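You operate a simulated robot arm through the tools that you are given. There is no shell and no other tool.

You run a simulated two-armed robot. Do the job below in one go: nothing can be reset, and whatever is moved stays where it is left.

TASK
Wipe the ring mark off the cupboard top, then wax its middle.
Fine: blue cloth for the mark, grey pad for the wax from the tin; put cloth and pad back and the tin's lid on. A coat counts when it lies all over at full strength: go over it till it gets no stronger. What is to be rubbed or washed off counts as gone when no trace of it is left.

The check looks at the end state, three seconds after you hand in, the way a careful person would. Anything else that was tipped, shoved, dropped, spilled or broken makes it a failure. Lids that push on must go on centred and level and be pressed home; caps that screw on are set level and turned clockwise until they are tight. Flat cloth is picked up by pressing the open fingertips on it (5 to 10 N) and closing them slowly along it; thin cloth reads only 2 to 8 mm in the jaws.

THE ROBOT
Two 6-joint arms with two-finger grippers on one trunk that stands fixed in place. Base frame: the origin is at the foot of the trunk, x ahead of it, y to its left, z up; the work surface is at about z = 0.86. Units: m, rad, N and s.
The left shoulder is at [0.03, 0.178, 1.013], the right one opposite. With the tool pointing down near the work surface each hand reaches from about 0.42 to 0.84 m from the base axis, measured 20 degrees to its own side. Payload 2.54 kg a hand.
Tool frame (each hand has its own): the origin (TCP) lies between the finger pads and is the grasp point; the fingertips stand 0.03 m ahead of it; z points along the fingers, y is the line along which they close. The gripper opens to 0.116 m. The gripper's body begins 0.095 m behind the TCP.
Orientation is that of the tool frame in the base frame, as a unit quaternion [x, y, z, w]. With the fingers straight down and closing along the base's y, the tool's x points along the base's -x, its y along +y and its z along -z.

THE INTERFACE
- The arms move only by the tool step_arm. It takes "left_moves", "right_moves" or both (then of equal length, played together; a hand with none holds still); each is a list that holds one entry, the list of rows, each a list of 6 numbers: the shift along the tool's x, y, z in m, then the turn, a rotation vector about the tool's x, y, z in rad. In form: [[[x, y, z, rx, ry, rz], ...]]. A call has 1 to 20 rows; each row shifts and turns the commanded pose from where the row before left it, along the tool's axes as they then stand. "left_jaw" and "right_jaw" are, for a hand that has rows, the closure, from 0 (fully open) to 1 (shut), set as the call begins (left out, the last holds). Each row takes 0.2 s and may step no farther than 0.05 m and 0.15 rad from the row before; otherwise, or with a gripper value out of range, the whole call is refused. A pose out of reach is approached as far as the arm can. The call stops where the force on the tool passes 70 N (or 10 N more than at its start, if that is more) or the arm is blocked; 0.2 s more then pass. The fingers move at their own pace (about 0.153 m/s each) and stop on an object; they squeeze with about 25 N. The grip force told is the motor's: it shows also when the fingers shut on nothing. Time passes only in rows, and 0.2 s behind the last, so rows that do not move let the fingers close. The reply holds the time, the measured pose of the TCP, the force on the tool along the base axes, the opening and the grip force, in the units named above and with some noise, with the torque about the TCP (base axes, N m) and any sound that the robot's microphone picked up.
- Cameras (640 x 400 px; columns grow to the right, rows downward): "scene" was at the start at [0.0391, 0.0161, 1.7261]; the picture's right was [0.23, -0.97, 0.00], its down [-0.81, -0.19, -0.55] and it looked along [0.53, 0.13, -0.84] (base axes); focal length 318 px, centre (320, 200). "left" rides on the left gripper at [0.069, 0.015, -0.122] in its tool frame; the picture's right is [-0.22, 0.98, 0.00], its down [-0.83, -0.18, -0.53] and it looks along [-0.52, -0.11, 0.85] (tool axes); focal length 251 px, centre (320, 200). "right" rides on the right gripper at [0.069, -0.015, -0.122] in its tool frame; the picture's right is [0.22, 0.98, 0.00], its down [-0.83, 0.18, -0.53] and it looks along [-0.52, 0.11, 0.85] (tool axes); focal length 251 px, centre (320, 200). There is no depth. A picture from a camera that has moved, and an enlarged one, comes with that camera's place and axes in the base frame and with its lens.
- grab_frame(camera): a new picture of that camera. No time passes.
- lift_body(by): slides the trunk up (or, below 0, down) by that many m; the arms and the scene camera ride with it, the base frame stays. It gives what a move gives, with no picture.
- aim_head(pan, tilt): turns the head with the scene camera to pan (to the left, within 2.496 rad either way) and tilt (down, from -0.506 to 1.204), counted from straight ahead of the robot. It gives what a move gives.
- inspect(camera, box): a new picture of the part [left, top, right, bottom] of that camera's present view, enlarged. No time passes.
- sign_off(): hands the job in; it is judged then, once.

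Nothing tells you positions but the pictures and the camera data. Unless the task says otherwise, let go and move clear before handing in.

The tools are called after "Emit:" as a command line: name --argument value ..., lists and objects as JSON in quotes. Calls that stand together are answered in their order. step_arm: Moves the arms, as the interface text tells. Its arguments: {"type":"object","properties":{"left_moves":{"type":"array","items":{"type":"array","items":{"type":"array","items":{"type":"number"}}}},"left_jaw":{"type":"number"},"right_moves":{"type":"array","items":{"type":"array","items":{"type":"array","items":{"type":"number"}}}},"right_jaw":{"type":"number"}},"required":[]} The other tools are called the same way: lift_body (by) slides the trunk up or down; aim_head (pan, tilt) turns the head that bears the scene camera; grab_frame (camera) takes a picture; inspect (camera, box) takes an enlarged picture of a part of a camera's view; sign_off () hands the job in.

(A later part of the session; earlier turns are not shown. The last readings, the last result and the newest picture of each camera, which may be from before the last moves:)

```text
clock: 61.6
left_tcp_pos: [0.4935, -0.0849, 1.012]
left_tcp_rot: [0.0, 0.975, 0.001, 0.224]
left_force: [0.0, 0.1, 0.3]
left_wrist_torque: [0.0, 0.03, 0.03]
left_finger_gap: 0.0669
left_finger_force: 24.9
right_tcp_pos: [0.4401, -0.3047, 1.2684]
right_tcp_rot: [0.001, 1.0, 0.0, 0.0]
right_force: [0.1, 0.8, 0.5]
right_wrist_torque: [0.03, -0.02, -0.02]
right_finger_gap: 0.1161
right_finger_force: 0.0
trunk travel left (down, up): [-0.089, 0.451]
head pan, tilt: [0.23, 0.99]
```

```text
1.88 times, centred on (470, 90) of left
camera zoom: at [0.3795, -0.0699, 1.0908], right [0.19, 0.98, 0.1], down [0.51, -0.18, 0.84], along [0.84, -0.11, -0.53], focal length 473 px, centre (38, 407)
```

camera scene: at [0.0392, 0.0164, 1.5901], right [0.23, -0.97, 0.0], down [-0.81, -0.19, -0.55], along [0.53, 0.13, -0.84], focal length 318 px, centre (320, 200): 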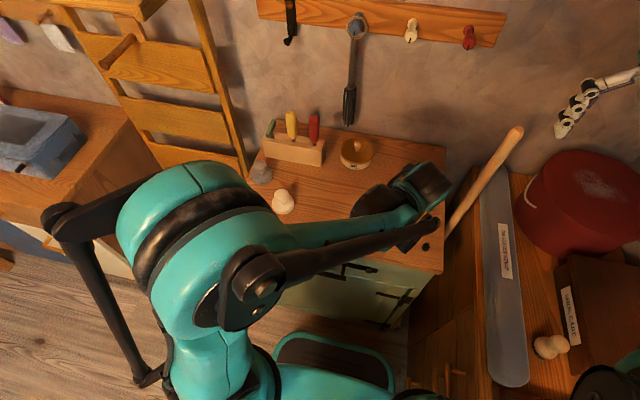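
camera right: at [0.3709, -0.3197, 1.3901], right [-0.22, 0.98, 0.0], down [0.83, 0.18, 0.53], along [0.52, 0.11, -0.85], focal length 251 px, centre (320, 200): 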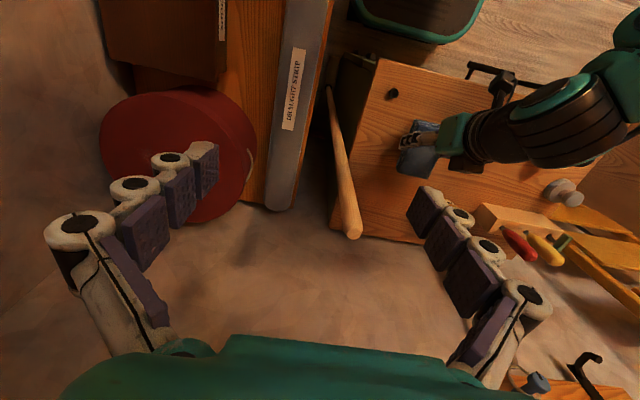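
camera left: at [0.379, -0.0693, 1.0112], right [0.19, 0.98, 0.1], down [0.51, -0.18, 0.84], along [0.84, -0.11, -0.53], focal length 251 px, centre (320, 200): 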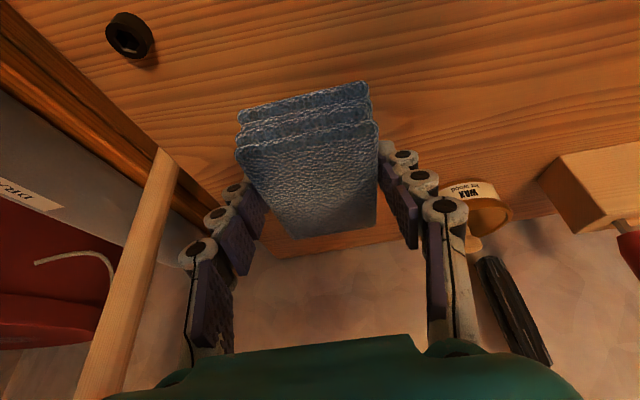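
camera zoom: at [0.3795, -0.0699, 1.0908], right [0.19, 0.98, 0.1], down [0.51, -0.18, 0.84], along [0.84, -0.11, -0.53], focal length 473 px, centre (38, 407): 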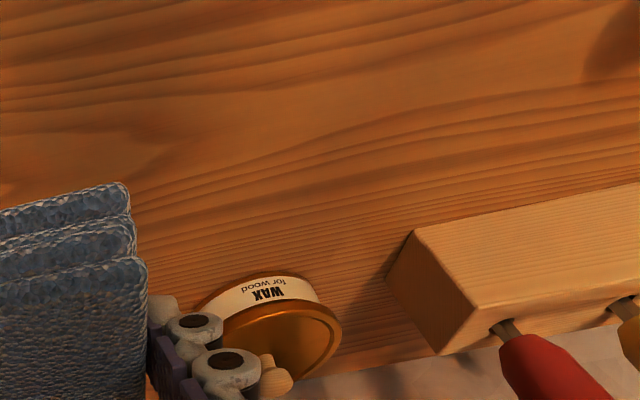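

I will now take the cloth back to its home spot, lowering it gently.

Emit:
step_arm --left_moves '[[[-0.0056, -0.0295, 0.0027, 0, 0, 0], [-0.0056, -0.0295, 0.0027, 0, 0, 0], [0, 0, 0, 0, 0, 0], [0.0155, 0, 0.0321, 0, 0, 0], [0.0155, 0, 0.0321, 0, 0, 0], [0.0155, 0, 0.0321, 0, 0, 0], [0, 0, 0, 0, 0, 0]]]'

Emit:
grab_frame --camera "right"

Emit:
grab_frame --camera "left"

```text
clock: 63.2
left_tcp_pos: [0.5064, -0.1433, 0.9035]
left_tcp_rot: [-0.001, 0.975, 0.001, 0.224]
left_force: [0.2, -0.1, 0.2]
left_wrist_torque: [-0.01, 0.01, -0.02]
left_finger_gap: 0.0669
left_finger_force: 24.4
right_tcp_pos: [0.4396, -0.3051, 1.2685]
right_tcp_rot: [0.0, 1.0, 0.0, 0.0]
right_force: [-0.5, 0.3, -0.3]
right_wrist_torque: [0.01, -0.03, -0.01]
right_finger_gap: 0.1159
right_finger_force: 0.0
trunk travel left (down, up): [-0.089, 0.451]
head pan, tilt: [0.23, 0.99]
```

```text
taken
camera right: at [0.3704, -0.3199, 1.3902], right [-0.22, 0.98, 0.0], down [0.83, 0.18, 0.53], along [0.52, 0.11, -0.85], focal length 251 px, centre (320, 200)
```

right: 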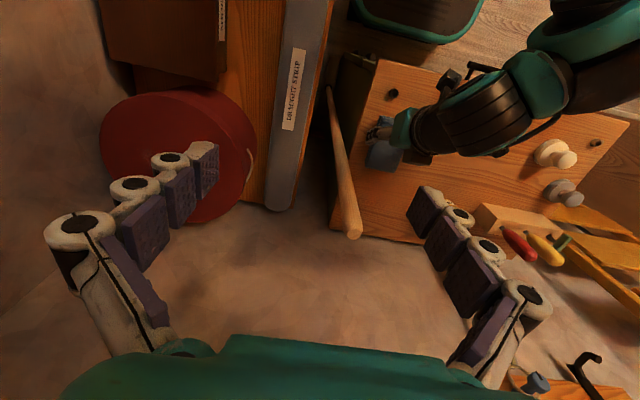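

```text
taken
camera left: at [0.3915, -0.1289, 0.9842], right [0.19, 0.98, 0.1], down [0.51, -0.18, 0.84], along [0.84, -0.11, -0.53], focal length 251 px, centre (320, 200)
```

left: 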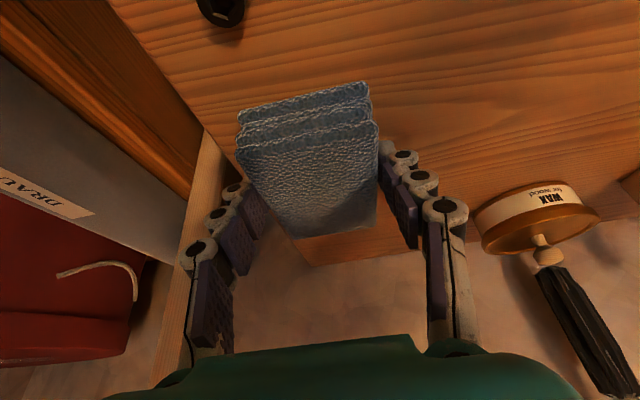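

Emit:
step_arm --left_moves '[[[0.0009, 0, 0.0018, 0, 0, 0], [0.0009, 0, 0.0018, 0, 0, 0], [0.0009, 0, 0.0018, 0, 0, 0], [0.0009, 0, 0.0018, 0, 0, 0], [0, 0, 0, 0, 0, 0]]]'

Emit:
step_arm --left_moves '[[[0.0004, 0, 0.0009, 0, 0, 0], [0, 0, 0, 0, 0, 0]]]'

```text
clock: 64.4
left_tcp_pos: [0.5051, -0.1434, 0.8987]
left_tcp_rot: [0.0, 0.975, 0.001, 0.224]
left_force: [0.0, -0.2, -1.0]
left_wrist_torque: [-0.02, 0.02, 0.0]
left_finger_gap: 0.0669
left_finger_force: 25.4
right_tcp_pos: [0.4392, -0.3056, 1.2683]
right_tcp_rot: [0.0, 1.0, -0.001, 0.0]
right_force: [0.3, 0.4, 0.4]
right_wrist_torque: [0.05, -0.02, -0.04]
right_finger_gap: 0.1159
right_finger_force: 0.1
trunk travel left (down, up): [-0.089, 0.451]
head pan, tilt: [0.23, 0.99]
```

```text
clock: 65.0
left_tcp_pos: [0.5064, -0.1442, 0.897]
left_tcp_rot: [0.0, 0.975, 0.0, 0.222]
left_force: [0.2, -1.2, -0.8]
left_wrist_torque: [-0.01, 0.0, -0.01]
left_finger_gap: 0.0668
left_finger_force: 25.2
right_tcp_pos: [0.4403, -0.3059, 1.2681]
right_tcp_rot: [-0.001, 1.0, 0.0, 0.0]
right_force: [0.6, 0.2, -0.2]
right_wrist_torque: [0.01, 0.0, -0.01]
right_finger_gap: 0.1159
right_finger_force: 0.1
trunk travel left (down, up): [-0.089, 0.451]
head pan, tilt: [0.23, 0.99]
```

Emit:
step_arm --left_moves '[[[0.0006, 0, 0.0013, 0, 0, 0], [0, 0, 0, 0, 0, 0]]]'

Emit:
step_arm --left_moves '[[[0.0004, 0, 0.0009, 0, 0, 0], [0, 0, 0, 0, 0, 0]]]'

```text
clock: 65.6
left_tcp_pos: [0.5051, -0.1451, 0.8953]
left_tcp_rot: [-0.001, 0.975, 0.002, 0.223]
left_force: [-0.1, -0.2, -0.1]
left_wrist_torque: [-0.02, 0.01, -0.01]
left_finger_gap: 0.0667
left_finger_force: 24.9
right_tcp_pos: [0.4406, -0.3058, 1.2678]
right_tcp_rot: [0.0, 1.0, -0.001, 0.0]
right_force: [-0.6, 0.1, 0.4]
right_wrist_torque: [0.03, -0.01, 0.0]
right_finger_gap: 0.1157
right_finger_force: 0.0
trunk travel left (down, up): [-0.089, 0.451]
head pan, tilt: [0.23, 0.99]
```

```text
clock: 66.2
left_tcp_pos: [0.5068, -0.1444, 0.8941]
left_tcp_rot: [-0.001, 0.975, 0.002, 0.224]
left_force: [0.3, 0.0, -0.4]
left_wrist_torque: [0.0, 0.03, -0.03]
left_finger_gap: 0.0672
left_finger_force: 25.0
right_tcp_pos: [0.44, -0.3064, 1.2683]
right_tcp_rot: [0.0, 1.0, 0.0, 0.0]
right_force: [-0.1, 0.2, 0.3]
right_wrist_torque: [0.0, 0.01, -0.01]
right_finger_gap: 0.116
right_finger_force: 0.0
trunk travel left (down, up): [-0.089, 0.451]
head pan, tilt: [0.23, 0.99]
```

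Emit:
step_arm --left_moves '[[[0.0004, 0, 0.0009, 0, 0, 0], [0, 0, 0, 0, 0, 0]]]'

Emit:
step_arm --left_moves '[[[0.0004, 0, 0.0009, 0, 0, 0], [0, 0, 0, 0, 0, 0]]]'

```text
clock: 66.8
left_tcp_pos: [0.5059, -0.1455, 0.8933]
left_tcp_rot: [0.0, 0.975, 0.0, 0.223]
left_force: [0.0, -0.6, 0.1]
left_wrist_torque: [-0.02, -0.01, 0.0]
left_finger_gap: 0.0668
left_finger_force: 24.6
right_tcp_pos: [0.4401, -0.3057, 1.2688]
right_tcp_rot: [0.0, 1.0, 0.0, -0.001]
right_force: [0.0, 0.5, 0.6]
right_wrist_torque: [-0.01, 0.01, 0.0]
right_finger_gap: 0.1158
right_finger_force: 0.1
trunk travel left (down, up): [-0.089, 0.451]
head pan, tilt: [0.23, 0.99]
```

```text
clock: 67.4
left_tcp_pos: [0.5068, -0.1439, 0.8927]
left_tcp_rot: [0.0, 0.974, 0.001, 0.225]
left_force: [1.7, -1.7, 15.1]
left_wrist_torque: [-0.08, -0.06, -0.01]
left_finger_gap: 0.067
left_finger_force: 24.5
right_tcp_pos: [0.4393, -0.3045, 1.2689]
right_tcp_rot: [0.0, 1.0, 0.0, 0.0]
right_force: [1.1, -0.2, -0.6]
right_wrist_torque: [0.0, 0.0, -0.02]
right_finger_gap: 0.1159
right_finger_force: 0.1
trunk travel left (down, up): [-0.089, 0.451]
head pan, tilt: [0.23, 0.99]
```

The cloth is on the wood at home. I release it and rise clear.

Emit:
step_arm --left_moves '[[[0, 0, 0, 0, 0, 0], [0, 0, 0, 0, 0, 0], [0, 0, 0, 0, 0, 0]]]' --left_jaw 0.27

Emit:
step_arm --left_moves '[[[-0.0044, 0, -0.009, 0, 0, 0], [-0.0087, 0, -0.018, 0, 0, 0], [-0.0174, 0, -0.036, 0, 0, 0], [-0.0174, 0, -0.036, 0, 0, 0], [-0.0174, 0, -0.036, 0, 0, 0], [0, 0, 0, 0, 0, 0]]]'

Emit:
grab_frame --camera "left"

Emit:
grab_frame --camera "right"

```text
clock: 68.2
left_tcp_pos: [0.5063, -0.144, 0.8915]
left_tcp_rot: [0.0, 0.975, 0.001, 0.223]
left_force: [-0.3, -0.8, 0.1]
left_wrist_torque: [-0.03, -0.02, -0.01]
left_finger_gap: 0.0847
left_finger_force: 0.0
right_tcp_pos: [0.441, -0.3049, 1.2683]
right_tcp_rot: [0.001, 1.0, 0.0, 0.0]
right_force: [0.5, 0.5, -0.1]
right_wrist_torque: [0.0, 0.03, -0.01]
right_finger_gap: 0.116
right_finger_force: 0.0
trunk travel left (down, up): [-0.089, 0.451]
head pan, tilt: [0.23, 0.99]
```

```text
clock: 69.6
left_tcp_pos: [0.5082, -0.1453, 1.0448]
left_tcp_rot: [0.0, 0.975, 0.001, 0.224]
left_force: [-0.1, -1.0, -0.6]
left_wrist_torque: [-0.01, -0.01, 0.03]
left_finger_gap: 0.0846
left_finger_force: 0.0
right_tcp_pos: [0.4406, -0.305, 1.2688]
right_tcp_rot: [0.001, 1.0, 0.0, 0.0]
right_force: [-0.3, -0.9, -0.5]
right_wrist_torque: [0.0, -0.01, -0.03]
right_finger_gap: 0.1158
right_finger_force: 0.1
trunk travel left (down, up): [-0.089, 0.451]
head pan, tilt: [0.23, 0.99]
```

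```text
taken
camera left: at [0.393, -0.1306, 1.121], right [0.19, 0.98, 0.1], down [0.51, -0.18, 0.84], along [0.84, -0.11, -0.53], focal length 251 px, centre (320, 200)
```

left: 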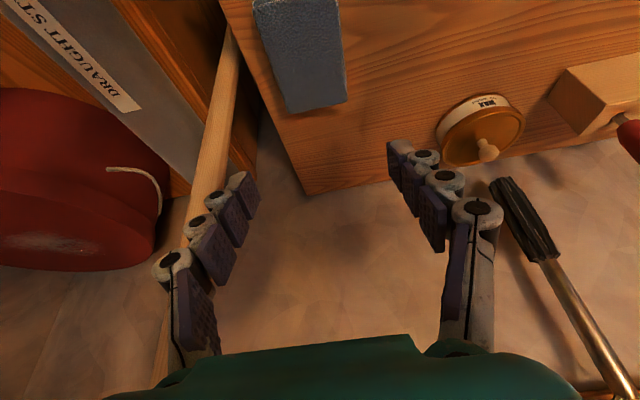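

```text
taken
camera right: at [0.3711, -0.3204, 1.3898], right [-0.22, 0.98, 0.0], down [0.83, 0.18, 0.53], along [0.52, 0.11, -0.85], focal length 251 px, centre (320, 200)
```

right: 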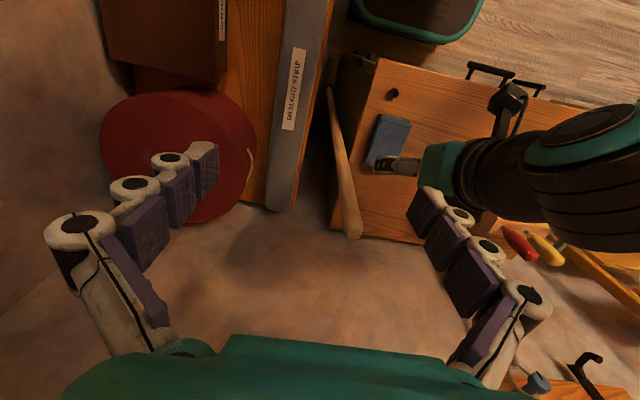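

The cloth lies back in its place. I will raise the left hand, bring it upright and swing it to the left to free the view of the wiped area.

Emit:
step_arm --left_moves '[[[-0.0195, 0, -0.0405, 0, 0, 0], [-0.0195, 0, -0.0405, 0, 0, 0], [-0.0195, 0, -0.0405, 0, 0, 0], [0, 0.045, 0, 0, 0, 0], [0, 0.045, 0, 0, 0, 0], [0, 0.045, 0, 0, 0.15, 0], [0, 0.045, 0, 0, 0.15, 0], [0, 0.045, 0, 0, 0.149, 0], [0, 0.045, 0, 0, 0, 0], [0, 0.045, 0, 0, 0, 0], [0.03, 0.03, 0, 0, 0, 0], [0, 0, 0, 0, 0, 0]]]' --left_jaw 0.0

Emit:
grab_frame --camera "scene"

Emit:
grab_frame --camera "right"

Emit:
grab_frame --camera "left"

```text
clock: 72.2
left_tcp_pos: [0.4772, 0.2003, 1.1765]
left_tcp_rot: [-0.001, 1.0, 0.001, 0.001]
left_force: [0.5, -0.1, -0.3]
left_wrist_torque: [-0.02, 0.03, -0.02]
left_finger_gap: 0.1161
left_finger_force: 0.0
right_tcp_pos: [0.4408, -0.3056, 1.2672]
right_tcp_rot: [0.0, 1.0, 0.0, -0.001]
right_force: [0.6, 0.1, -0.2]
right_wrist_torque: [-0.04, 0.08, -0.01]
right_finger_gap: 0.1162
right_finger_force: 0.0
trunk travel left (down, up): [-0.089, 0.451]
head pan, tilt: [0.23, 0.99]
```

```text
taken
camera scene: at [0.0409, 0.0157, 1.5901], right [0.23, -0.97, 0.0], down [-0.81, -0.19, -0.55], along [0.53, 0.13, -0.84], focal length 318 px, centre (320, 200)
```

scene: 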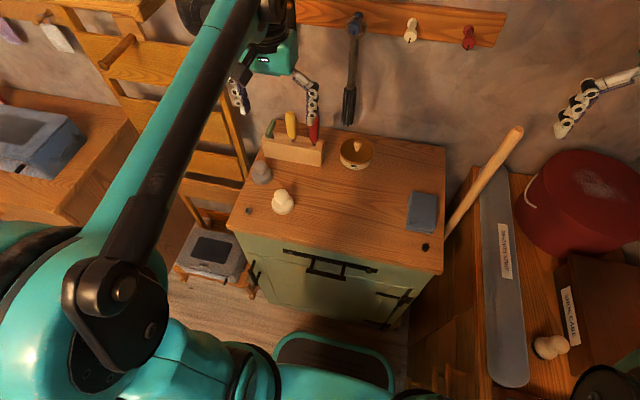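

```text
taken
camera right: at [0.3724, -0.3205, 1.3894], right [-0.22, 0.98, 0.0], down [0.83, 0.18, 0.53], along [0.52, 0.11, -0.85], focal length 251 px, centre (320, 200)
```

right: 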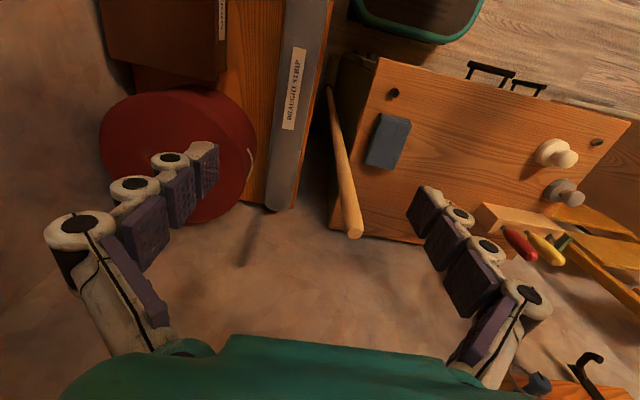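

```text
taken
camera left: at [0.4081, 0.2157, 1.2979], right [0.21, 0.98, 0.0], down [0.83, -0.18, 0.53], along [0.52, -0.11, -0.85], focal length 251 px, centre (320, 200)
```

left: 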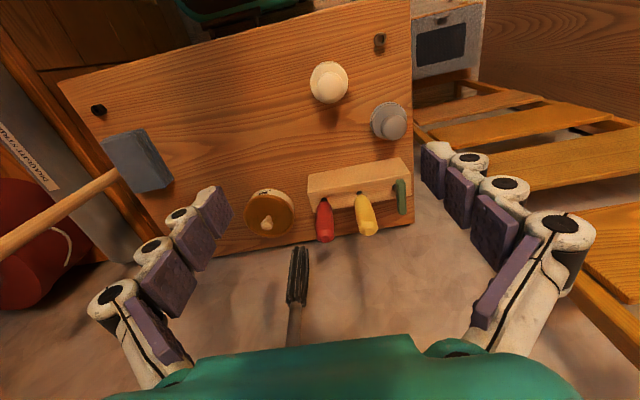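

Emit:
inspect --camera "left" --box '[160, 30, 330, 190]'

Emit:
inspect --camera "scene" --box '[280, 170, 420, 260]'

Emit:
inspect --camera "right" --box '[390, 70, 560, 210]'

Emit:
inspect --camera "left" --box '[230, 60, 420, 250]'

```text
2.50 times, centred on (245, 110) of left
camera zoom: at [0.4081, 0.2157, 1.2979], right [0.21, 0.98, 0.0], down [0.83, -0.18, 0.53], along [0.52, -0.11, -0.85], focal length 629 px, centre (508, 425)
```

zoom: 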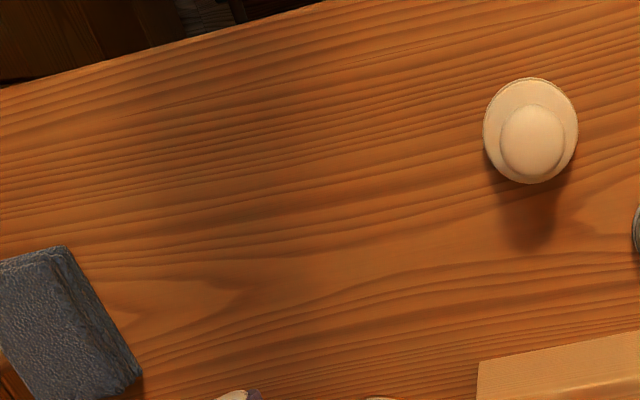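

```text
4.44 times, centred on (350, 215) of scene
camera zoom: at [0.0409, 0.0157, 1.5901], right [0.23, -0.97, 0.0], down [-0.81, -0.19, -0.55], along [0.53, 0.13, -0.84], focal length 1416 px, centre (187, 133)
```

zoom: 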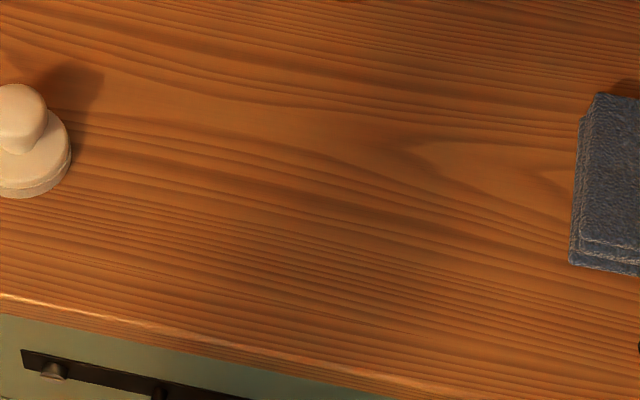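

```text
2.86 times, centred on (475, 140) of right
camera zoom: at [0.3724, -0.3205, 1.3894], right [-0.22, 0.98, 0.0], down [0.83, 0.18, 0.53], along [0.52, 0.11, -0.85], focal length 718 px, centre (-123, 371)
```

zoom: 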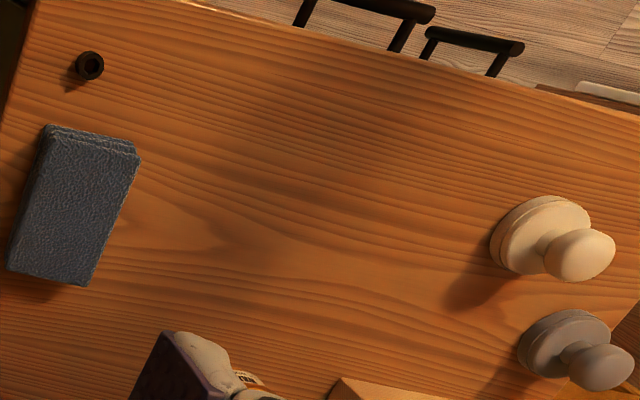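

```text
2.11 times, centred on (325, 155) of left
camera zoom: at [0.4081, 0.2157, 1.2979], right [0.21, 0.98, 0.0], down [0.83, -0.18, 0.53], along [0.52, -0.11, -0.85], focal length 529 px, centre (310, 295)
```

zoom: 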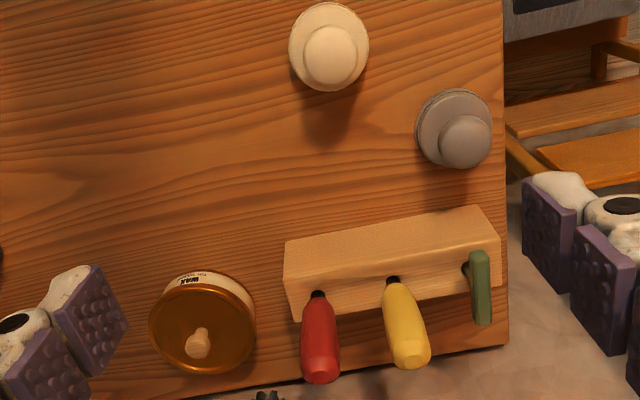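

The ring and smudge are gone with no trace. Next is the wax: I look closely at the grey pad, the tin and its lid to plan the grips.

Emit:
inspect --camera "right" --box '[520, 130, 600, 215]'

Emit:
inspect --camera "scene" --box '[240, 140, 310, 220]'

Emit:
inspect --camera "scene" --box '[325, 120, 385, 180]'

```text
4.71 times, centred on (560, 172) of right
camera zoom: at [0.3724, -0.3205, 1.3894], right [-0.22, 0.98, 0.0], down [0.83, 0.18, 0.53], along [0.52, 0.11, -0.85], focal length 1183 px, centre (-809, 329)
```

zoom: 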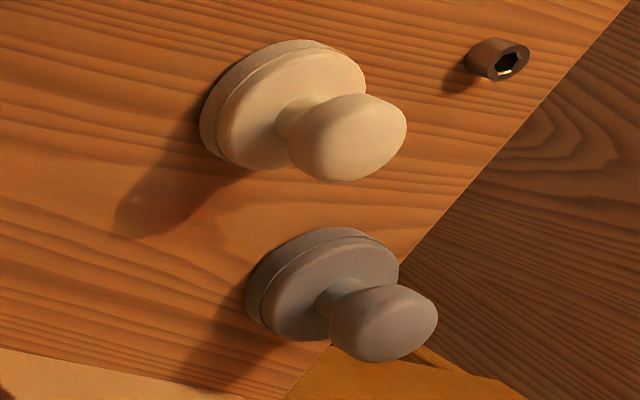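

```text
5.00 times, centred on (275, 180) of scene
camera zoom: at [0.0409, 0.0157, 1.5901], right [0.23, -0.97, 0.0], down [-0.81, -0.19, -0.55], along [0.53, 0.13, -0.84], focal length 1593 px, centre (545, 300)
```

zoom: 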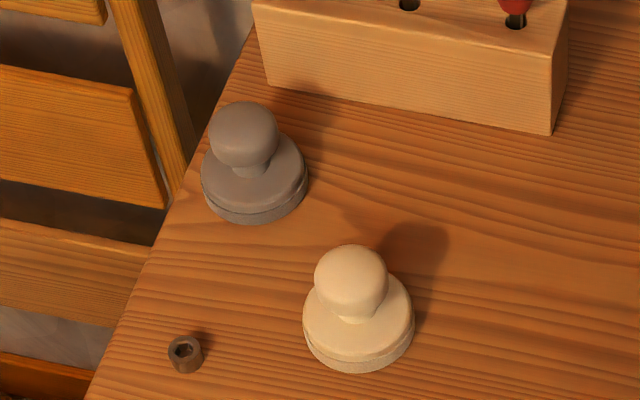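

```text
6.67 times, centred on (355, 150) of scene
camera zoom: at [0.0409, 0.0157, 1.5901], right [0.23, -0.97, 0.0], down [-0.81, -0.19, -0.55], along [0.53, 0.13, -0.84], focal length 2124 px, centre (87, 533)
```

zoom: 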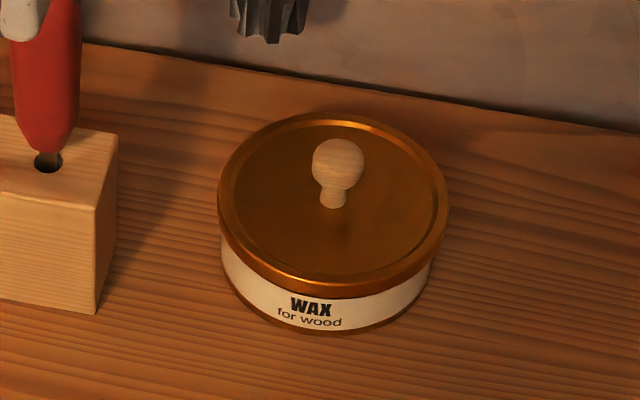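

The grey pad's knob is at about [0.544, 0.305, 0.906] and the tin's lid knob at about [0.677, 0.055, 0.915], close to the wall and a hanging tool. I will tilt the head up to check how far the wrist overhangs toward the wall.

Emit:
aim_head --pan 0.25 --tilt 0.62

Emit:
grab_frame --camera "scene"

```text
clock: 73.0
left_tcp_pos: [0.4765, 0.2006, 1.1774]
left_tcp_rot: [-0.001, 1.0, 0.001, 0.001]
left_force: [0.4, -0.3, 0.5]
left_wrist_torque: [0.0, 0.04, 0.03]
left_finger_gap: 0.1159
left_finger_force: 0.1
right_tcp_pos: [0.4411, -0.3061, 1.2683]
right_tcp_rot: [0.0, 1.0, 0.0, 0.001]
right_force: [0.1, -0.5, 0.0]
right_wrist_torque: [0.0, -0.01, 0.0]
right_finger_gap: 0.1161
right_finger_force: 0.0
trunk travel left (down, up): [-0.089, 0.451]
head pan, tilt: [0.25, 0.62]
```

```text
taken
camera scene: at [0.0559, 0.0216, 1.6197], right [0.25, -0.97, 0.0], down [-0.56, -0.14, -0.81], along [0.79, 0.2, -0.58], focal length 318 px, centre (320, 200)
```

scene: 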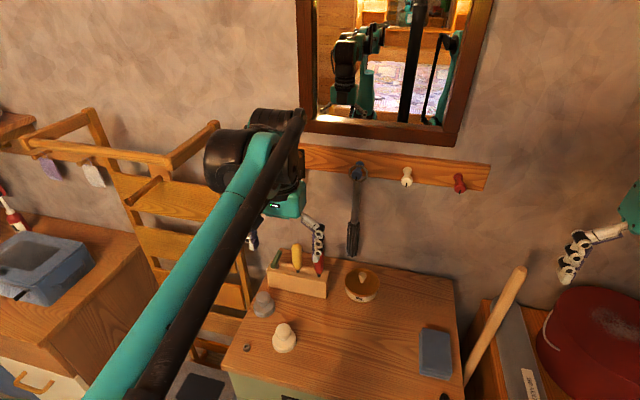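

The wrist overhangs only a little forward, but to be safe I will tilt the left tool about 17° back toward the robot for the tin work. First I bring it in front of the tin for a closer look.

Emit:
step_arm --left_moves '[[[0, 0, 0, 0, -0.15, 0], [0, 0, 0, 0, -0.15, 0], [-0.0161, -0.0291, 0.0316, 0, 0, 0], [-0.0161, -0.0291, 0.0316, 0, 0, 0], [-0.0161, -0.0291, 0.0316, 0, 0, 0], [-0.0161, -0.0291, 0.0316, 0, 0, 0], [-0.0161, -0.0291, 0.0316, 0, 0, 0], [0, 0, 0, 0, 0, 0]]]' --left_jaw 0.48

Emit:
grab_frame --camera "left"

Emit:
grab_frame --camera "scene"

Emit:
grab_frame --camera "right"

```text
clock: 74.8
left_tcp_pos: [0.5976, 0.0551, 1.0518]
left_tcp_rot: [-0.002, 0.989, 0.001, 0.15]
left_force: [0.1, 0.7, 0.8]
left_wrist_torque: [-0.04, -0.04, -0.01]
left_finger_gap: 0.0603
left_finger_force: 0.0
right_tcp_pos: [0.4392, -0.3049, 1.269]
right_tcp_rot: [0.0, 1.0, 0.0, 0.0]
right_force: [-0.1, -0.5, 0.4]
right_wrist_torque: [-0.02, -0.07, -0.01]
right_finger_gap: 0.1157
right_finger_force: 0.1
trunk travel left (down, up): [-0.089, 0.451]
head pan, tilt: [0.25, 0.62]
```

```text
taken
camera left: at [0.4965, 0.0703, 1.1464], right [0.2, 0.98, 0.07], down [0.63, -0.18, 0.76], along [0.75, -0.11, -0.65], focal length 251 px, centre (320, 200)
```

left: 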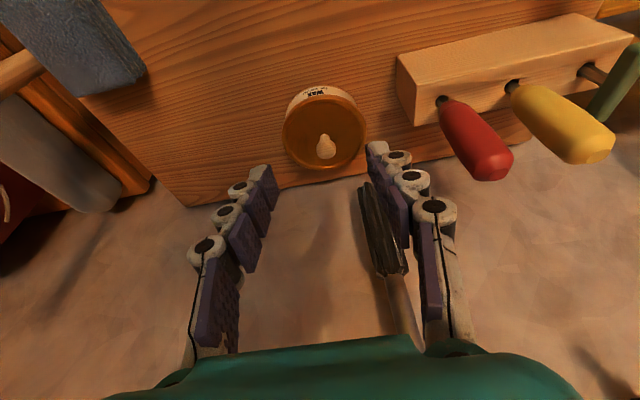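

```text
taken
camera scene: at [0.0545, 0.0223, 1.6198], right [0.25, -0.97, 0.0], down [-0.56, -0.14, -0.81], along [0.79, 0.2, -0.58], focal length 318 px, centre (320, 200)
```

scene: 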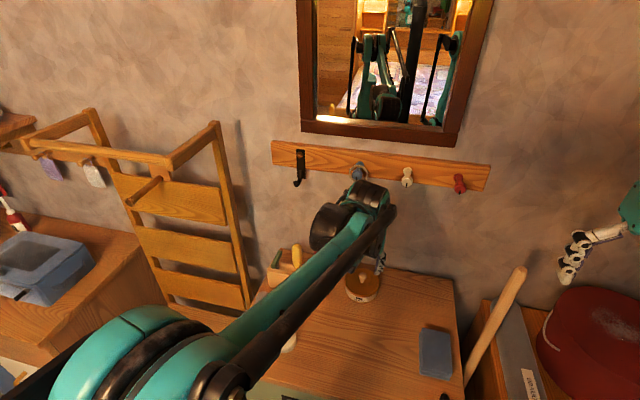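

```text
taken
camera right: at [0.3697, -0.3196, 1.3905], right [-0.22, 0.98, 0.0], down [0.83, 0.18, 0.53], along [0.52, 0.11, -0.85], focal length 251 px, centre (320, 200)
```

right: 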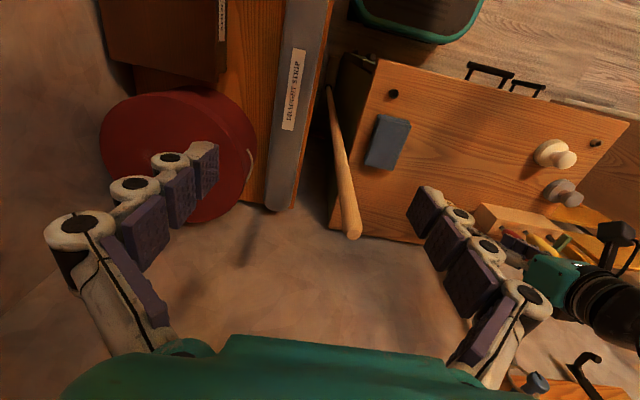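

The lid knob is around [0.676, 0.056, 0.916]. I will bring the open fingers just above it and check.

Emit:
step_arm --left_moves '[[[-0.014, 0.0003, 0.0359, 0, 0, 0], [-0.014, 0.0003, 0.0359, 0, 0, 0], [-0.014, 0.0003, 0.0359, 0, 0, 0], [0, 0, 0, 0, 0, 0]]]'

Emit:
grab_frame --camera "left"

Emit:
grab_frame --camera "scene"

Emit:
inspect --camera "scene" --box '[320, 210, 420, 310]'

```text
clock: 75.8
left_tcp_pos: [0.6718, 0.0557, 0.9602]
left_tcp_rot: [-0.001, 0.989, 0.001, 0.15]
left_force: [0.0, 0.9, -0.2]
left_wrist_torque: [-0.03, 0.0, -0.05]
left_finger_gap: 0.0602
left_finger_force: 0.1
right_tcp_pos: [0.4394, -0.3056, 1.2687]
right_tcp_rot: [0.0, 1.0, 0.0, 0.0]
right_force: [0.1, 0.1, 0.7]
right_wrist_torque: [0.0, -0.07, -0.02]
right_finger_gap: 0.1161
right_finger_force: 0.0
trunk travel left (down, up): [-0.089, 0.451]
head pan, tilt: [0.25, 0.62]
```

```text
taken
camera left: at [0.57, 0.0713, 1.055], right [0.2, 0.98, 0.07], down [0.63, -0.18, 0.76], along [0.75, -0.11, -0.65], focal length 251 px, centre (320, 200)
```

left: 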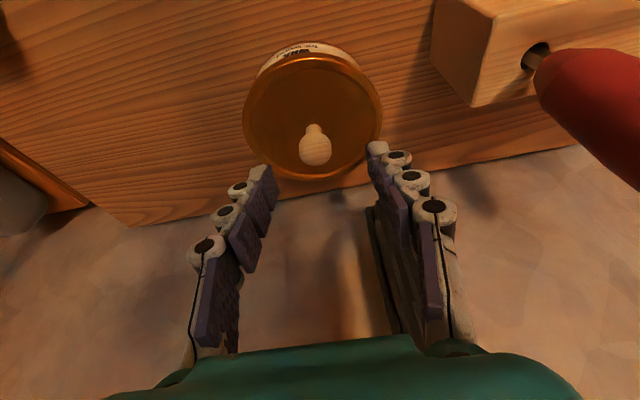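

```text
taken
camera scene: at [0.0545, 0.0216, 1.6198], right [0.25, -0.97, 0.0], down [-0.56, -0.14, -0.81], along [0.79, 0.2, -0.58], focal length 318 px, centre (320, 200)
```

scene: 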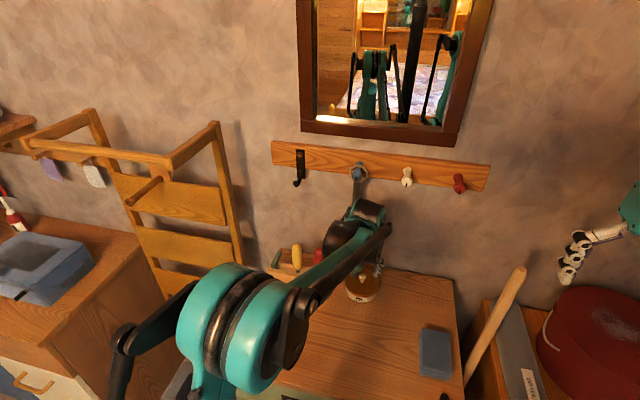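

```text
4.00 times, centred on (370, 260) of scene
camera zoom: at [0.0545, 0.0216, 1.6198], right [0.25, -0.97, 0.0], down [-0.56, -0.14, -0.81], along [0.79, 0.2, -0.58], focal length 1274 px, centre (120, -40)
```

zoom: 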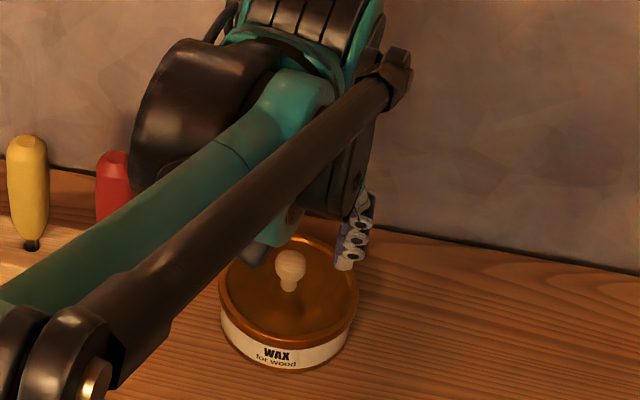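

Emit:
step_arm --left_moves '[[[0.004, -0.0004, 0.0129, 0, 0, 0], [0.004, 0, 0.0129, 0, 0, 0], [0, 0, 0, 0, 0, 0]]]'

Emit:
inspect --camera "left" --box '[220, 30, 420, 230]'

Emit:
inspect --camera "scene" --box '[320, 210, 420, 310]'

```text
clock: 76.6
left_tcp_pos: [0.6729, 0.0568, 0.9333]
left_tcp_rot: [-0.002, 0.989, 0.002, 0.15]
left_force: [-0.4, 0.5, -0.7]
left_wrist_torque: [0.01, -0.02, 0.02]
left_finger_gap: 0.06
left_finger_force: 0.1
right_tcp_pos: [0.4396, -0.3054, 1.2695]
right_tcp_rot: [0.0, 1.0, 0.0, 0.0]
right_force: [0.2, 0.2, 1.3]
right_wrist_torque: [0.03, -0.01, 0.0]
right_finger_gap: 0.1159
right_finger_force: 0.1
trunk travel left (down, up): [-0.089, 0.451]
head pan, tilt: [0.25, 0.62]
```

```text
2.00 times, centred on (320, 130) of left
camera zoom: at [0.5701, 0.0713, 1.0279], right [0.2, 0.98, 0.07], down [0.63, -0.18, 0.76], along [0.75, -0.11, -0.65], focal length 503 px, centre (320, 340)
```

zoom: 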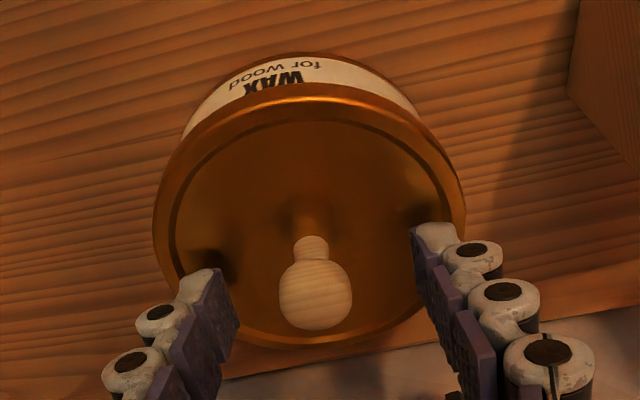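

```text
4.00 times, centred on (370, 260) of scene
camera zoom: at [0.0555, 0.0216, 1.6198], right [0.25, -0.97, 0.0], down [-0.56, -0.14, -0.81], along [0.79, 0.2, -0.58], focal length 1274 px, centre (120, -40)
```

zoom: 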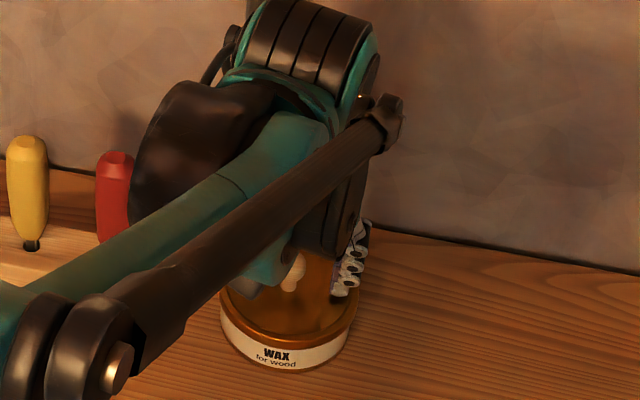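

Emit:
step_arm --left_moves '[[[0.0038, -0.0005, -0.0012, 0, 0, 0], [0, 0, 0, 0, 0, 0]]]'

Emit:
step_arm --left_moves '[[[0, 0, 0, 0, 0, 0], [0, 0, 0, 0, 0, 0], [0, 0, 0, 0, 0, 0]]]' --left_jaw 0.95

Emit:
inspect --camera "left" --box '[220, 30, 420, 230]'

```text
clock: 77.2
left_tcp_pos: [0.6674, 0.0552, 0.9329]
left_tcp_rot: [-0.001, 0.989, 0.002, 0.151]
left_force: [0.1, 0.0, -0.3]
left_wrist_torque: [0.01, -0.02, 0.01]
left_finger_gap: 0.06
left_finger_force: 0.1
right_tcp_pos: [0.4417, -0.307, 1.2692]
right_tcp_rot: [0.0, 1.0, 0.0, 0.0]
right_force: [0.4, -0.7, 0.1]
right_wrist_torque: [-0.01, 0.03, -0.01]
right_finger_gap: 0.1159
right_finger_force: 0.1
trunk travel left (down, up): [-0.089, 0.451]
head pan, tilt: [0.25, 0.62]
```

```text
clock: 78.0
left_tcp_pos: [0.6686, 0.055, 0.9332]
left_tcp_rot: [-0.001, 0.989, 0.001, 0.151]
left_force: [0.5, -0.9, -0.3]
left_wrist_torque: [-0.01, 0.02, -0.03]
left_finger_gap: 0.0196
left_finger_force: 25.2
right_tcp_pos: [0.4399, -0.3067, 1.268]
right_tcp_rot: [0.0, 1.0, 0.0, -0.001]
right_force: [-1.0, 0.7, 1.1]
right_wrist_torque: [-0.02, -0.02, 0.03]
right_finger_gap: 0.1157
right_finger_force: 0.1
trunk travel left (down, up): [-0.089, 0.451]
head pan, tilt: [0.25, 0.62]
heard: snap
```

```text
2.00 times, centred on (320, 130) of left
camera zoom: at [0.5663, 0.0708, 1.0281], right [0.2, 0.98, 0.07], down [0.63, -0.18, 0.75], along [0.75, -0.11, -0.65], focal length 503 px, centre (320, 340)
```

zoom: 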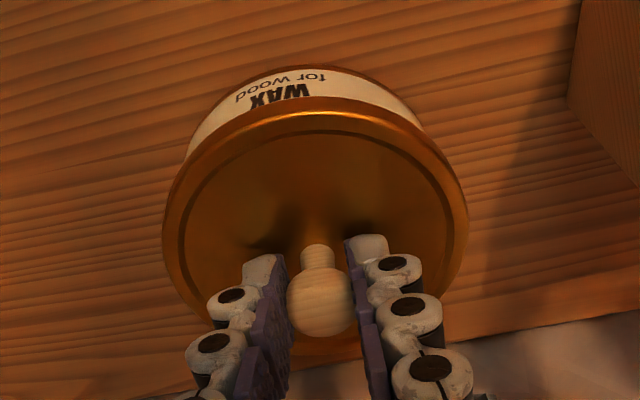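

I heard a snap as the fingers closed on the knob, probably the lid coming unseated. I will lift a little and look.

Emit:
step_arm --left_moves '[[[-0.0015, 0, -0.0048, 0, 0, 0], [-0.0015, 0, -0.0048, 0, 0, 0], [0, 0, 0, 0, 0, 0]]]'

Emit:
grab_frame --camera "left"

Emit:
inspect --camera "scene" --box '[320, 210, 420, 310]'

```text
clock: 78.8
left_tcp_pos: [0.6682, 0.0562, 0.9425]
left_tcp_rot: [-0.002, 0.989, 0.002, 0.151]
left_force: [0.6, -0.6, -0.3]
left_wrist_torque: [0.02, -0.01, 0.03]
left_finger_gap: 0.0193
left_finger_force: 25.1
right_tcp_pos: [0.4407, -0.3049, 1.2683]
right_tcp_rot: [0.0, 1.0, 0.0, 0.0]
right_force: [0.3, -0.1, 0.3]
right_wrist_torque: [0.02, 0.01, -0.02]
right_finger_gap: 0.1161
right_finger_force: 0.1
trunk travel left (down, up): [-0.089, 0.451]
head pan, tilt: [0.25, 0.62]
```

```text
taken
camera left: at [0.5665, 0.0705, 1.0381], right [0.2, 0.98, 0.07], down [0.63, -0.18, 0.75], along [0.75, -0.11, -0.65], focal length 251 px, centre (320, 200)
```

left: 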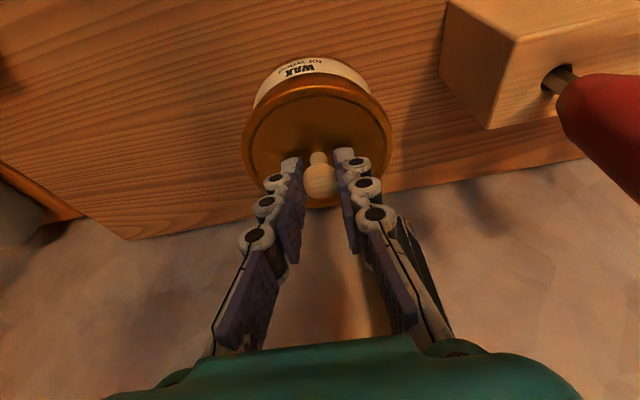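

```text
4.00 times, centred on (370, 260) of scene
camera zoom: at [0.0558, 0.0216, 1.6197], right [0.25, -0.97, 0.0], down [-0.56, -0.14, -0.81], along [0.79, 0.2, -0.58], focal length 1274 px, centre (120, -40)
```

zoom: 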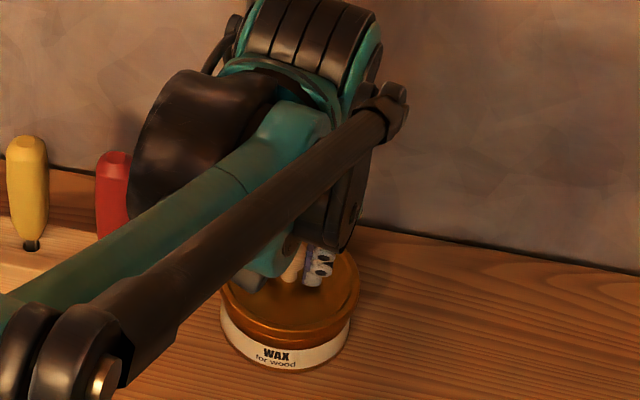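

The lid came off cleanly and the tin stayed put. I will set the lid down on the free back-right part of the top, around [0.685, −0.09].

Emit:
step_arm --left_moves '[[[-0.0085, 0, -0.0275, 0, 0, 0], [-0.0085, 0, -0.0275, 0, 0, 0], [-0.0036, -0.036, 0.0011, 0, 0, 0], [-0.0036, -0.036, 0.0011, 0, 0, 0], [-0.0036, -0.036, 0.0011, 0, 0, 0], [-0.0036, -0.037, 0.0011, 0, 0, 0], [0, 0, 0, 0, 0, 0]]]'

Emit:
grab_frame --camera "left"

Emit:
grab_frame --camera "scene"

Emit:
grab_frame --camera "right"

```text
clock: 80.4
left_tcp_pos: [0.6826, -0.0885, 1.0014]
left_tcp_rot: [-0.001, 0.989, 0.0, 0.15]
left_force: [-0.3, -0.4, -0.1]
left_wrist_torque: [-0.02, -0.02, -0.02]
left_finger_gap: 0.0192
left_finger_force: 25.2
right_tcp_pos: [0.4403, -0.3048, 1.2696]
right_tcp_rot: [0.0, 1.0, 0.0, 0.001]
right_force: [-0.2, -0.1, 0.4]
right_wrist_torque: [-0.04, 0.01, 0.0]
right_finger_gap: 0.116
right_finger_force: 0.0
trunk travel left (down, up): [-0.089, 0.451]
head pan, tilt: [0.25, 0.62]
```

```text
taken
camera left: at [0.5819, -0.0743, 1.096], right [0.2, 0.98, 0.07], down [0.63, -0.18, 0.75], along [0.75, -0.11, -0.65], focal length 251 px, centre (320, 200)
```

left: 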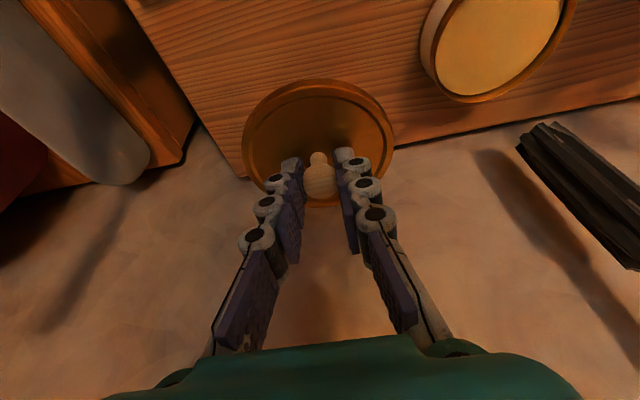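

```text
taken
camera scene: at [0.0556, 0.0223, 1.6197], right [0.25, -0.97, 0.0], down [-0.56, -0.14, -0.81], along [0.79, 0.2, -0.58], focal length 318 px, centre (320, 200)
```

scene: 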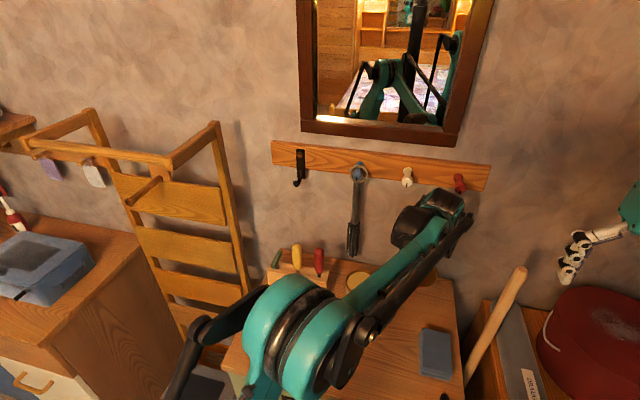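

```text
taken
camera right: at [0.3707, -0.3195, 1.3902], right [-0.22, 0.98, 0.0], down [0.83, 0.18, 0.53], along [0.52, 0.11, -0.85], focal length 251 px, centre (320, 200)
```

right: 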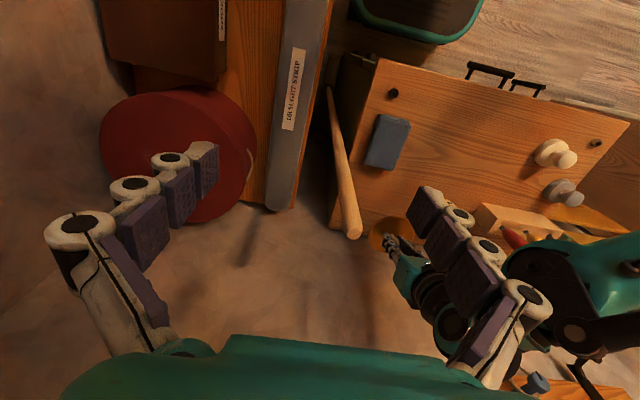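

Emit:
step_arm --left_moves '[[[0.0127, 0, 0.041, 0, 0, 0], [0.0106, 0, 0.0344, 0, 0, 0], [0, 0, 0, 0, 0, 0]]]'

Emit:
step_arm --left_moves '[[[0.0006, 0, 0.0019, 0, 0, 0], [0.0006, 0, 0.0019, 0, 0, 0], [0, 0, 0, 0, 0, 0]]]'

Emit:
grab_frame --camera "left"

```text
clock: 81.2
left_tcp_pos: [0.6828, -0.089, 0.9226]
left_tcp_rot: [-0.001, 0.989, 0.001, 0.151]
left_force: [-0.1, 0.8, -0.6]
left_wrist_torque: [0.0, 0.04, 0.0]
left_finger_gap: 0.0194
left_finger_force: 25.3
right_tcp_pos: [0.4404, -0.3051, 1.2685]
right_tcp_rot: [0.0, 1.0, 0.001, 0.0]
right_force: [-0.3, 0.5, 0.2]
right_wrist_torque: [0.02, -0.01, -0.01]
right_finger_gap: 0.1158
right_finger_force: 0.0
trunk travel left (down, up): [-0.089, 0.451]
head pan, tilt: [0.25, 0.62]
```

```text
clock: 82.0
left_tcp_pos: [0.6831, -0.089, 0.9181]
left_tcp_rot: [0.0, 0.989, 0.001, 0.151]
left_force: [0.1, 0.0, -1.2]
left_wrist_torque: [0.0, 0.0, 0.01]
left_finger_gap: 0.0195
left_finger_force: 24.9
right_tcp_pos: [0.4404, -0.3055, 1.268]
right_tcp_rot: [0.0, 1.0, 0.0, -0.001]
right_force: [0.8, 0.4, -0.5]
right_wrist_torque: [-0.01, -0.02, 0.0]
right_finger_gap: 0.116
right_finger_force: 0.0
trunk travel left (down, up): [-0.089, 0.451]
head pan, tilt: [0.25, 0.62]
```

```text
taken
camera left: at [0.5815, -0.0744, 1.0129], right [0.2, 0.98, 0.07], down [0.63, -0.18, 0.75], along [0.75, -0.11, -0.65], focal length 251 px, centre (320, 200)
```

left: 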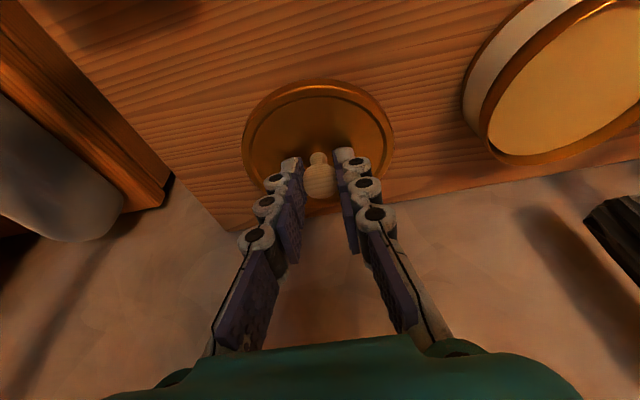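

Emit:
step_arm --left_moves '[[[0.0006, 0, 0.0019, 0, 0, 0], [0.0006, 0, 0.0019, 0, 0, 0], [0, 0, 0, 0, 0, 0]]]'

Emit:
step_arm --left_moves '[[[0.0006, 0, 0.0019, 0, 0, 0], [0, 0, 0, 0, 0, 0]]]'

Emit:
step_arm --left_moves '[[[0.0006, 0, 0.0019, 0, 0, 0], [0, 0, 0, 0, 0, 0]]]'

```text
clock: 82.8
left_tcp_pos: [0.683, -0.0893, 0.9135]
left_tcp_rot: [0.0, 0.989, 0.001, 0.151]
left_force: [0.5, -0.6, 0.4]
left_wrist_torque: [-0.02, 0.01, -0.02]
left_finger_gap: 0.0193
left_finger_force: 25.1
right_tcp_pos: [0.4399, -0.3059, 1.2684]
right_tcp_rot: [0.001, 1.0, 0.0, 0.0]
right_force: [0.7, -0.1, -0.4]
right_wrist_torque: [0.01, -0.02, -0.01]
right_finger_gap: 0.1162
right_finger_force: 0.1
trunk travel left (down, up): [-0.089, 0.451]
head pan, tilt: [0.25, 0.62]
```

```text
clock: 83.4
left_tcp_pos: [0.6841, -0.0897, 0.9117]
left_tcp_rot: [-0.002, 0.989, 0.001, 0.151]
left_force: [0.5, -0.9, -0.7]
left_wrist_torque: [-0.02, -0.02, -0.05]
left_finger_gap: 0.0197
left_finger_force: 25.4
right_tcp_pos: [0.441, -0.3059, 1.2681]
right_tcp_rot: [0.0, 1.0, 0.0, 0.001]
right_force: [-0.1, -0.2, 0.2]
right_wrist_torque: [0.0, -0.01, 0.02]
right_finger_gap: 0.1161
right_finger_force: 0.1
trunk travel left (down, up): [-0.089, 0.451]
head pan, tilt: [0.25, 0.62]
```

```text
clock: 84.0
left_tcp_pos: [0.6831, -0.0903, 0.909]
left_tcp_rot: [-0.001, 0.989, 0.001, 0.15]
left_force: [-0.7, -0.4, -0.3]
left_wrist_torque: [0.0, -0.03, 0.01]
left_finger_gap: 0.0194
left_finger_force: 24.9
right_tcp_pos: [0.4388, -0.3057, 1.2684]
right_tcp_rot: [0.0, 1.0, 0.0, 0.0]
right_force: [-0.2, 0.5, -0.1]
right_wrist_torque: [-0.02, 0.01, -0.01]
right_finger_gap: 0.1162
right_finger_force: 0.1
trunk travel left (down, up): [-0.089, 0.451]
head pan, tilt: [0.25, 0.62]
```

Emit:
step_arm --left_moves '[[[0.0006, 0, 0.0019, 0, 0, 0], [0, 0, 0, 0, 0, 0]]]'

Emit:
step_arm --left_moves '[[[0.0006, 0, 0.0019, 0, 0, 0], [0, 0, 0, 0, 0, 0]]]'

Emit:
step_arm --left_moves '[[[0.0006, 0, 0.0019, 0, 0, 0], [0, 0, 0, 0, 0, 0]]]'

Emit:
grab_frame --camera "left"

```text
clock: 84.6
left_tcp_pos: [0.6826, -0.0901, 0.9082]
left_tcp_rot: [-0.001, 0.989, 0.001, 0.151]
left_force: [0.2, -0.9, 0.3]
left_wrist_torque: [0.0, -0.01, -0.01]
left_finger_gap: 0.0194
left_finger_force: 24.8
right_tcp_pos: [0.4405, -0.3062, 1.2676]
right_tcp_rot: [0.0, 1.0, 0.0, 0.001]
right_force: [-0.3, 0.6, -0.2]
right_wrist_torque: [-0.01, -0.05, 0.02]
right_finger_gap: 0.116
right_finger_force: 0.1
trunk travel left (down, up): [-0.089, 0.451]
head pan, tilt: [0.25, 0.62]
```

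```text
clock: 85.2
left_tcp_pos: [0.6825, -0.0887, 0.9064]
left_tcp_rot: [-0.001, 0.989, 0.0, 0.151]
left_force: [-0.4, 0.3, -0.2]
left_wrist_torque: [0.01, 0.0, -0.01]
left_finger_gap: 0.0195
left_finger_force: 24.5
right_tcp_pos: [0.4408, -0.3055, 1.2687]
right_tcp_rot: [0.0, 1.0, 0.0, -0.001]
right_force: [-0.2, 0.0, 1.1]
right_wrist_torque: [0.02, -0.01, -0.01]
right_finger_gap: 0.1158
right_finger_force: 0.0
trunk travel left (down, up): [-0.089, 0.451]
head pan, tilt: [0.25, 0.62]
```

```text
clock: 85.8
left_tcp_pos: [0.6826, -0.0897, 0.9034]
left_tcp_rot: [-0.001, 0.989, 0.001, 0.151]
left_force: [0.1, -0.3, -0.3]
left_wrist_torque: [0.01, -0.01, -0.02]
left_finger_gap: 0.0193
left_finger_force: 24.9
right_tcp_pos: [0.4399, -0.3051, 1.2679]
right_tcp_rot: [0.0, 1.0, 0.0, -0.001]
right_force: [-0.5, 0.1, -0.7]
right_wrist_torque: [-0.02, -0.02, 0.02]
right_finger_gap: 0.1158
right_finger_force: 0.1
trunk travel left (down, up): [-0.089, 0.451]
head pan, tilt: [0.25, 0.62]
```

```text
taken
camera left: at [0.5817, -0.0742, 0.9987], right [0.2, 0.98, 0.07], down [0.63, -0.18, 0.75], along [0.75, -0.11, -0.65], focal length 251 px, centre (320, 200)
```

left: 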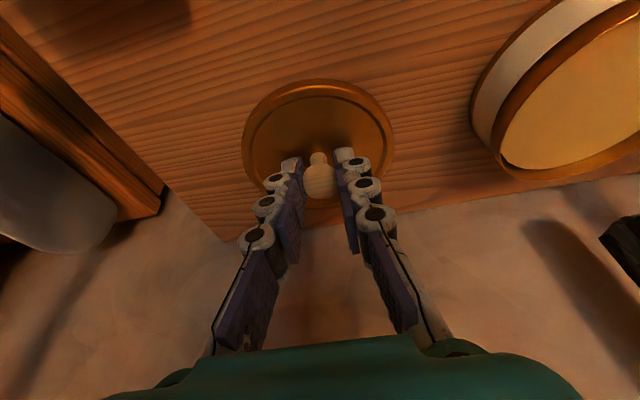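

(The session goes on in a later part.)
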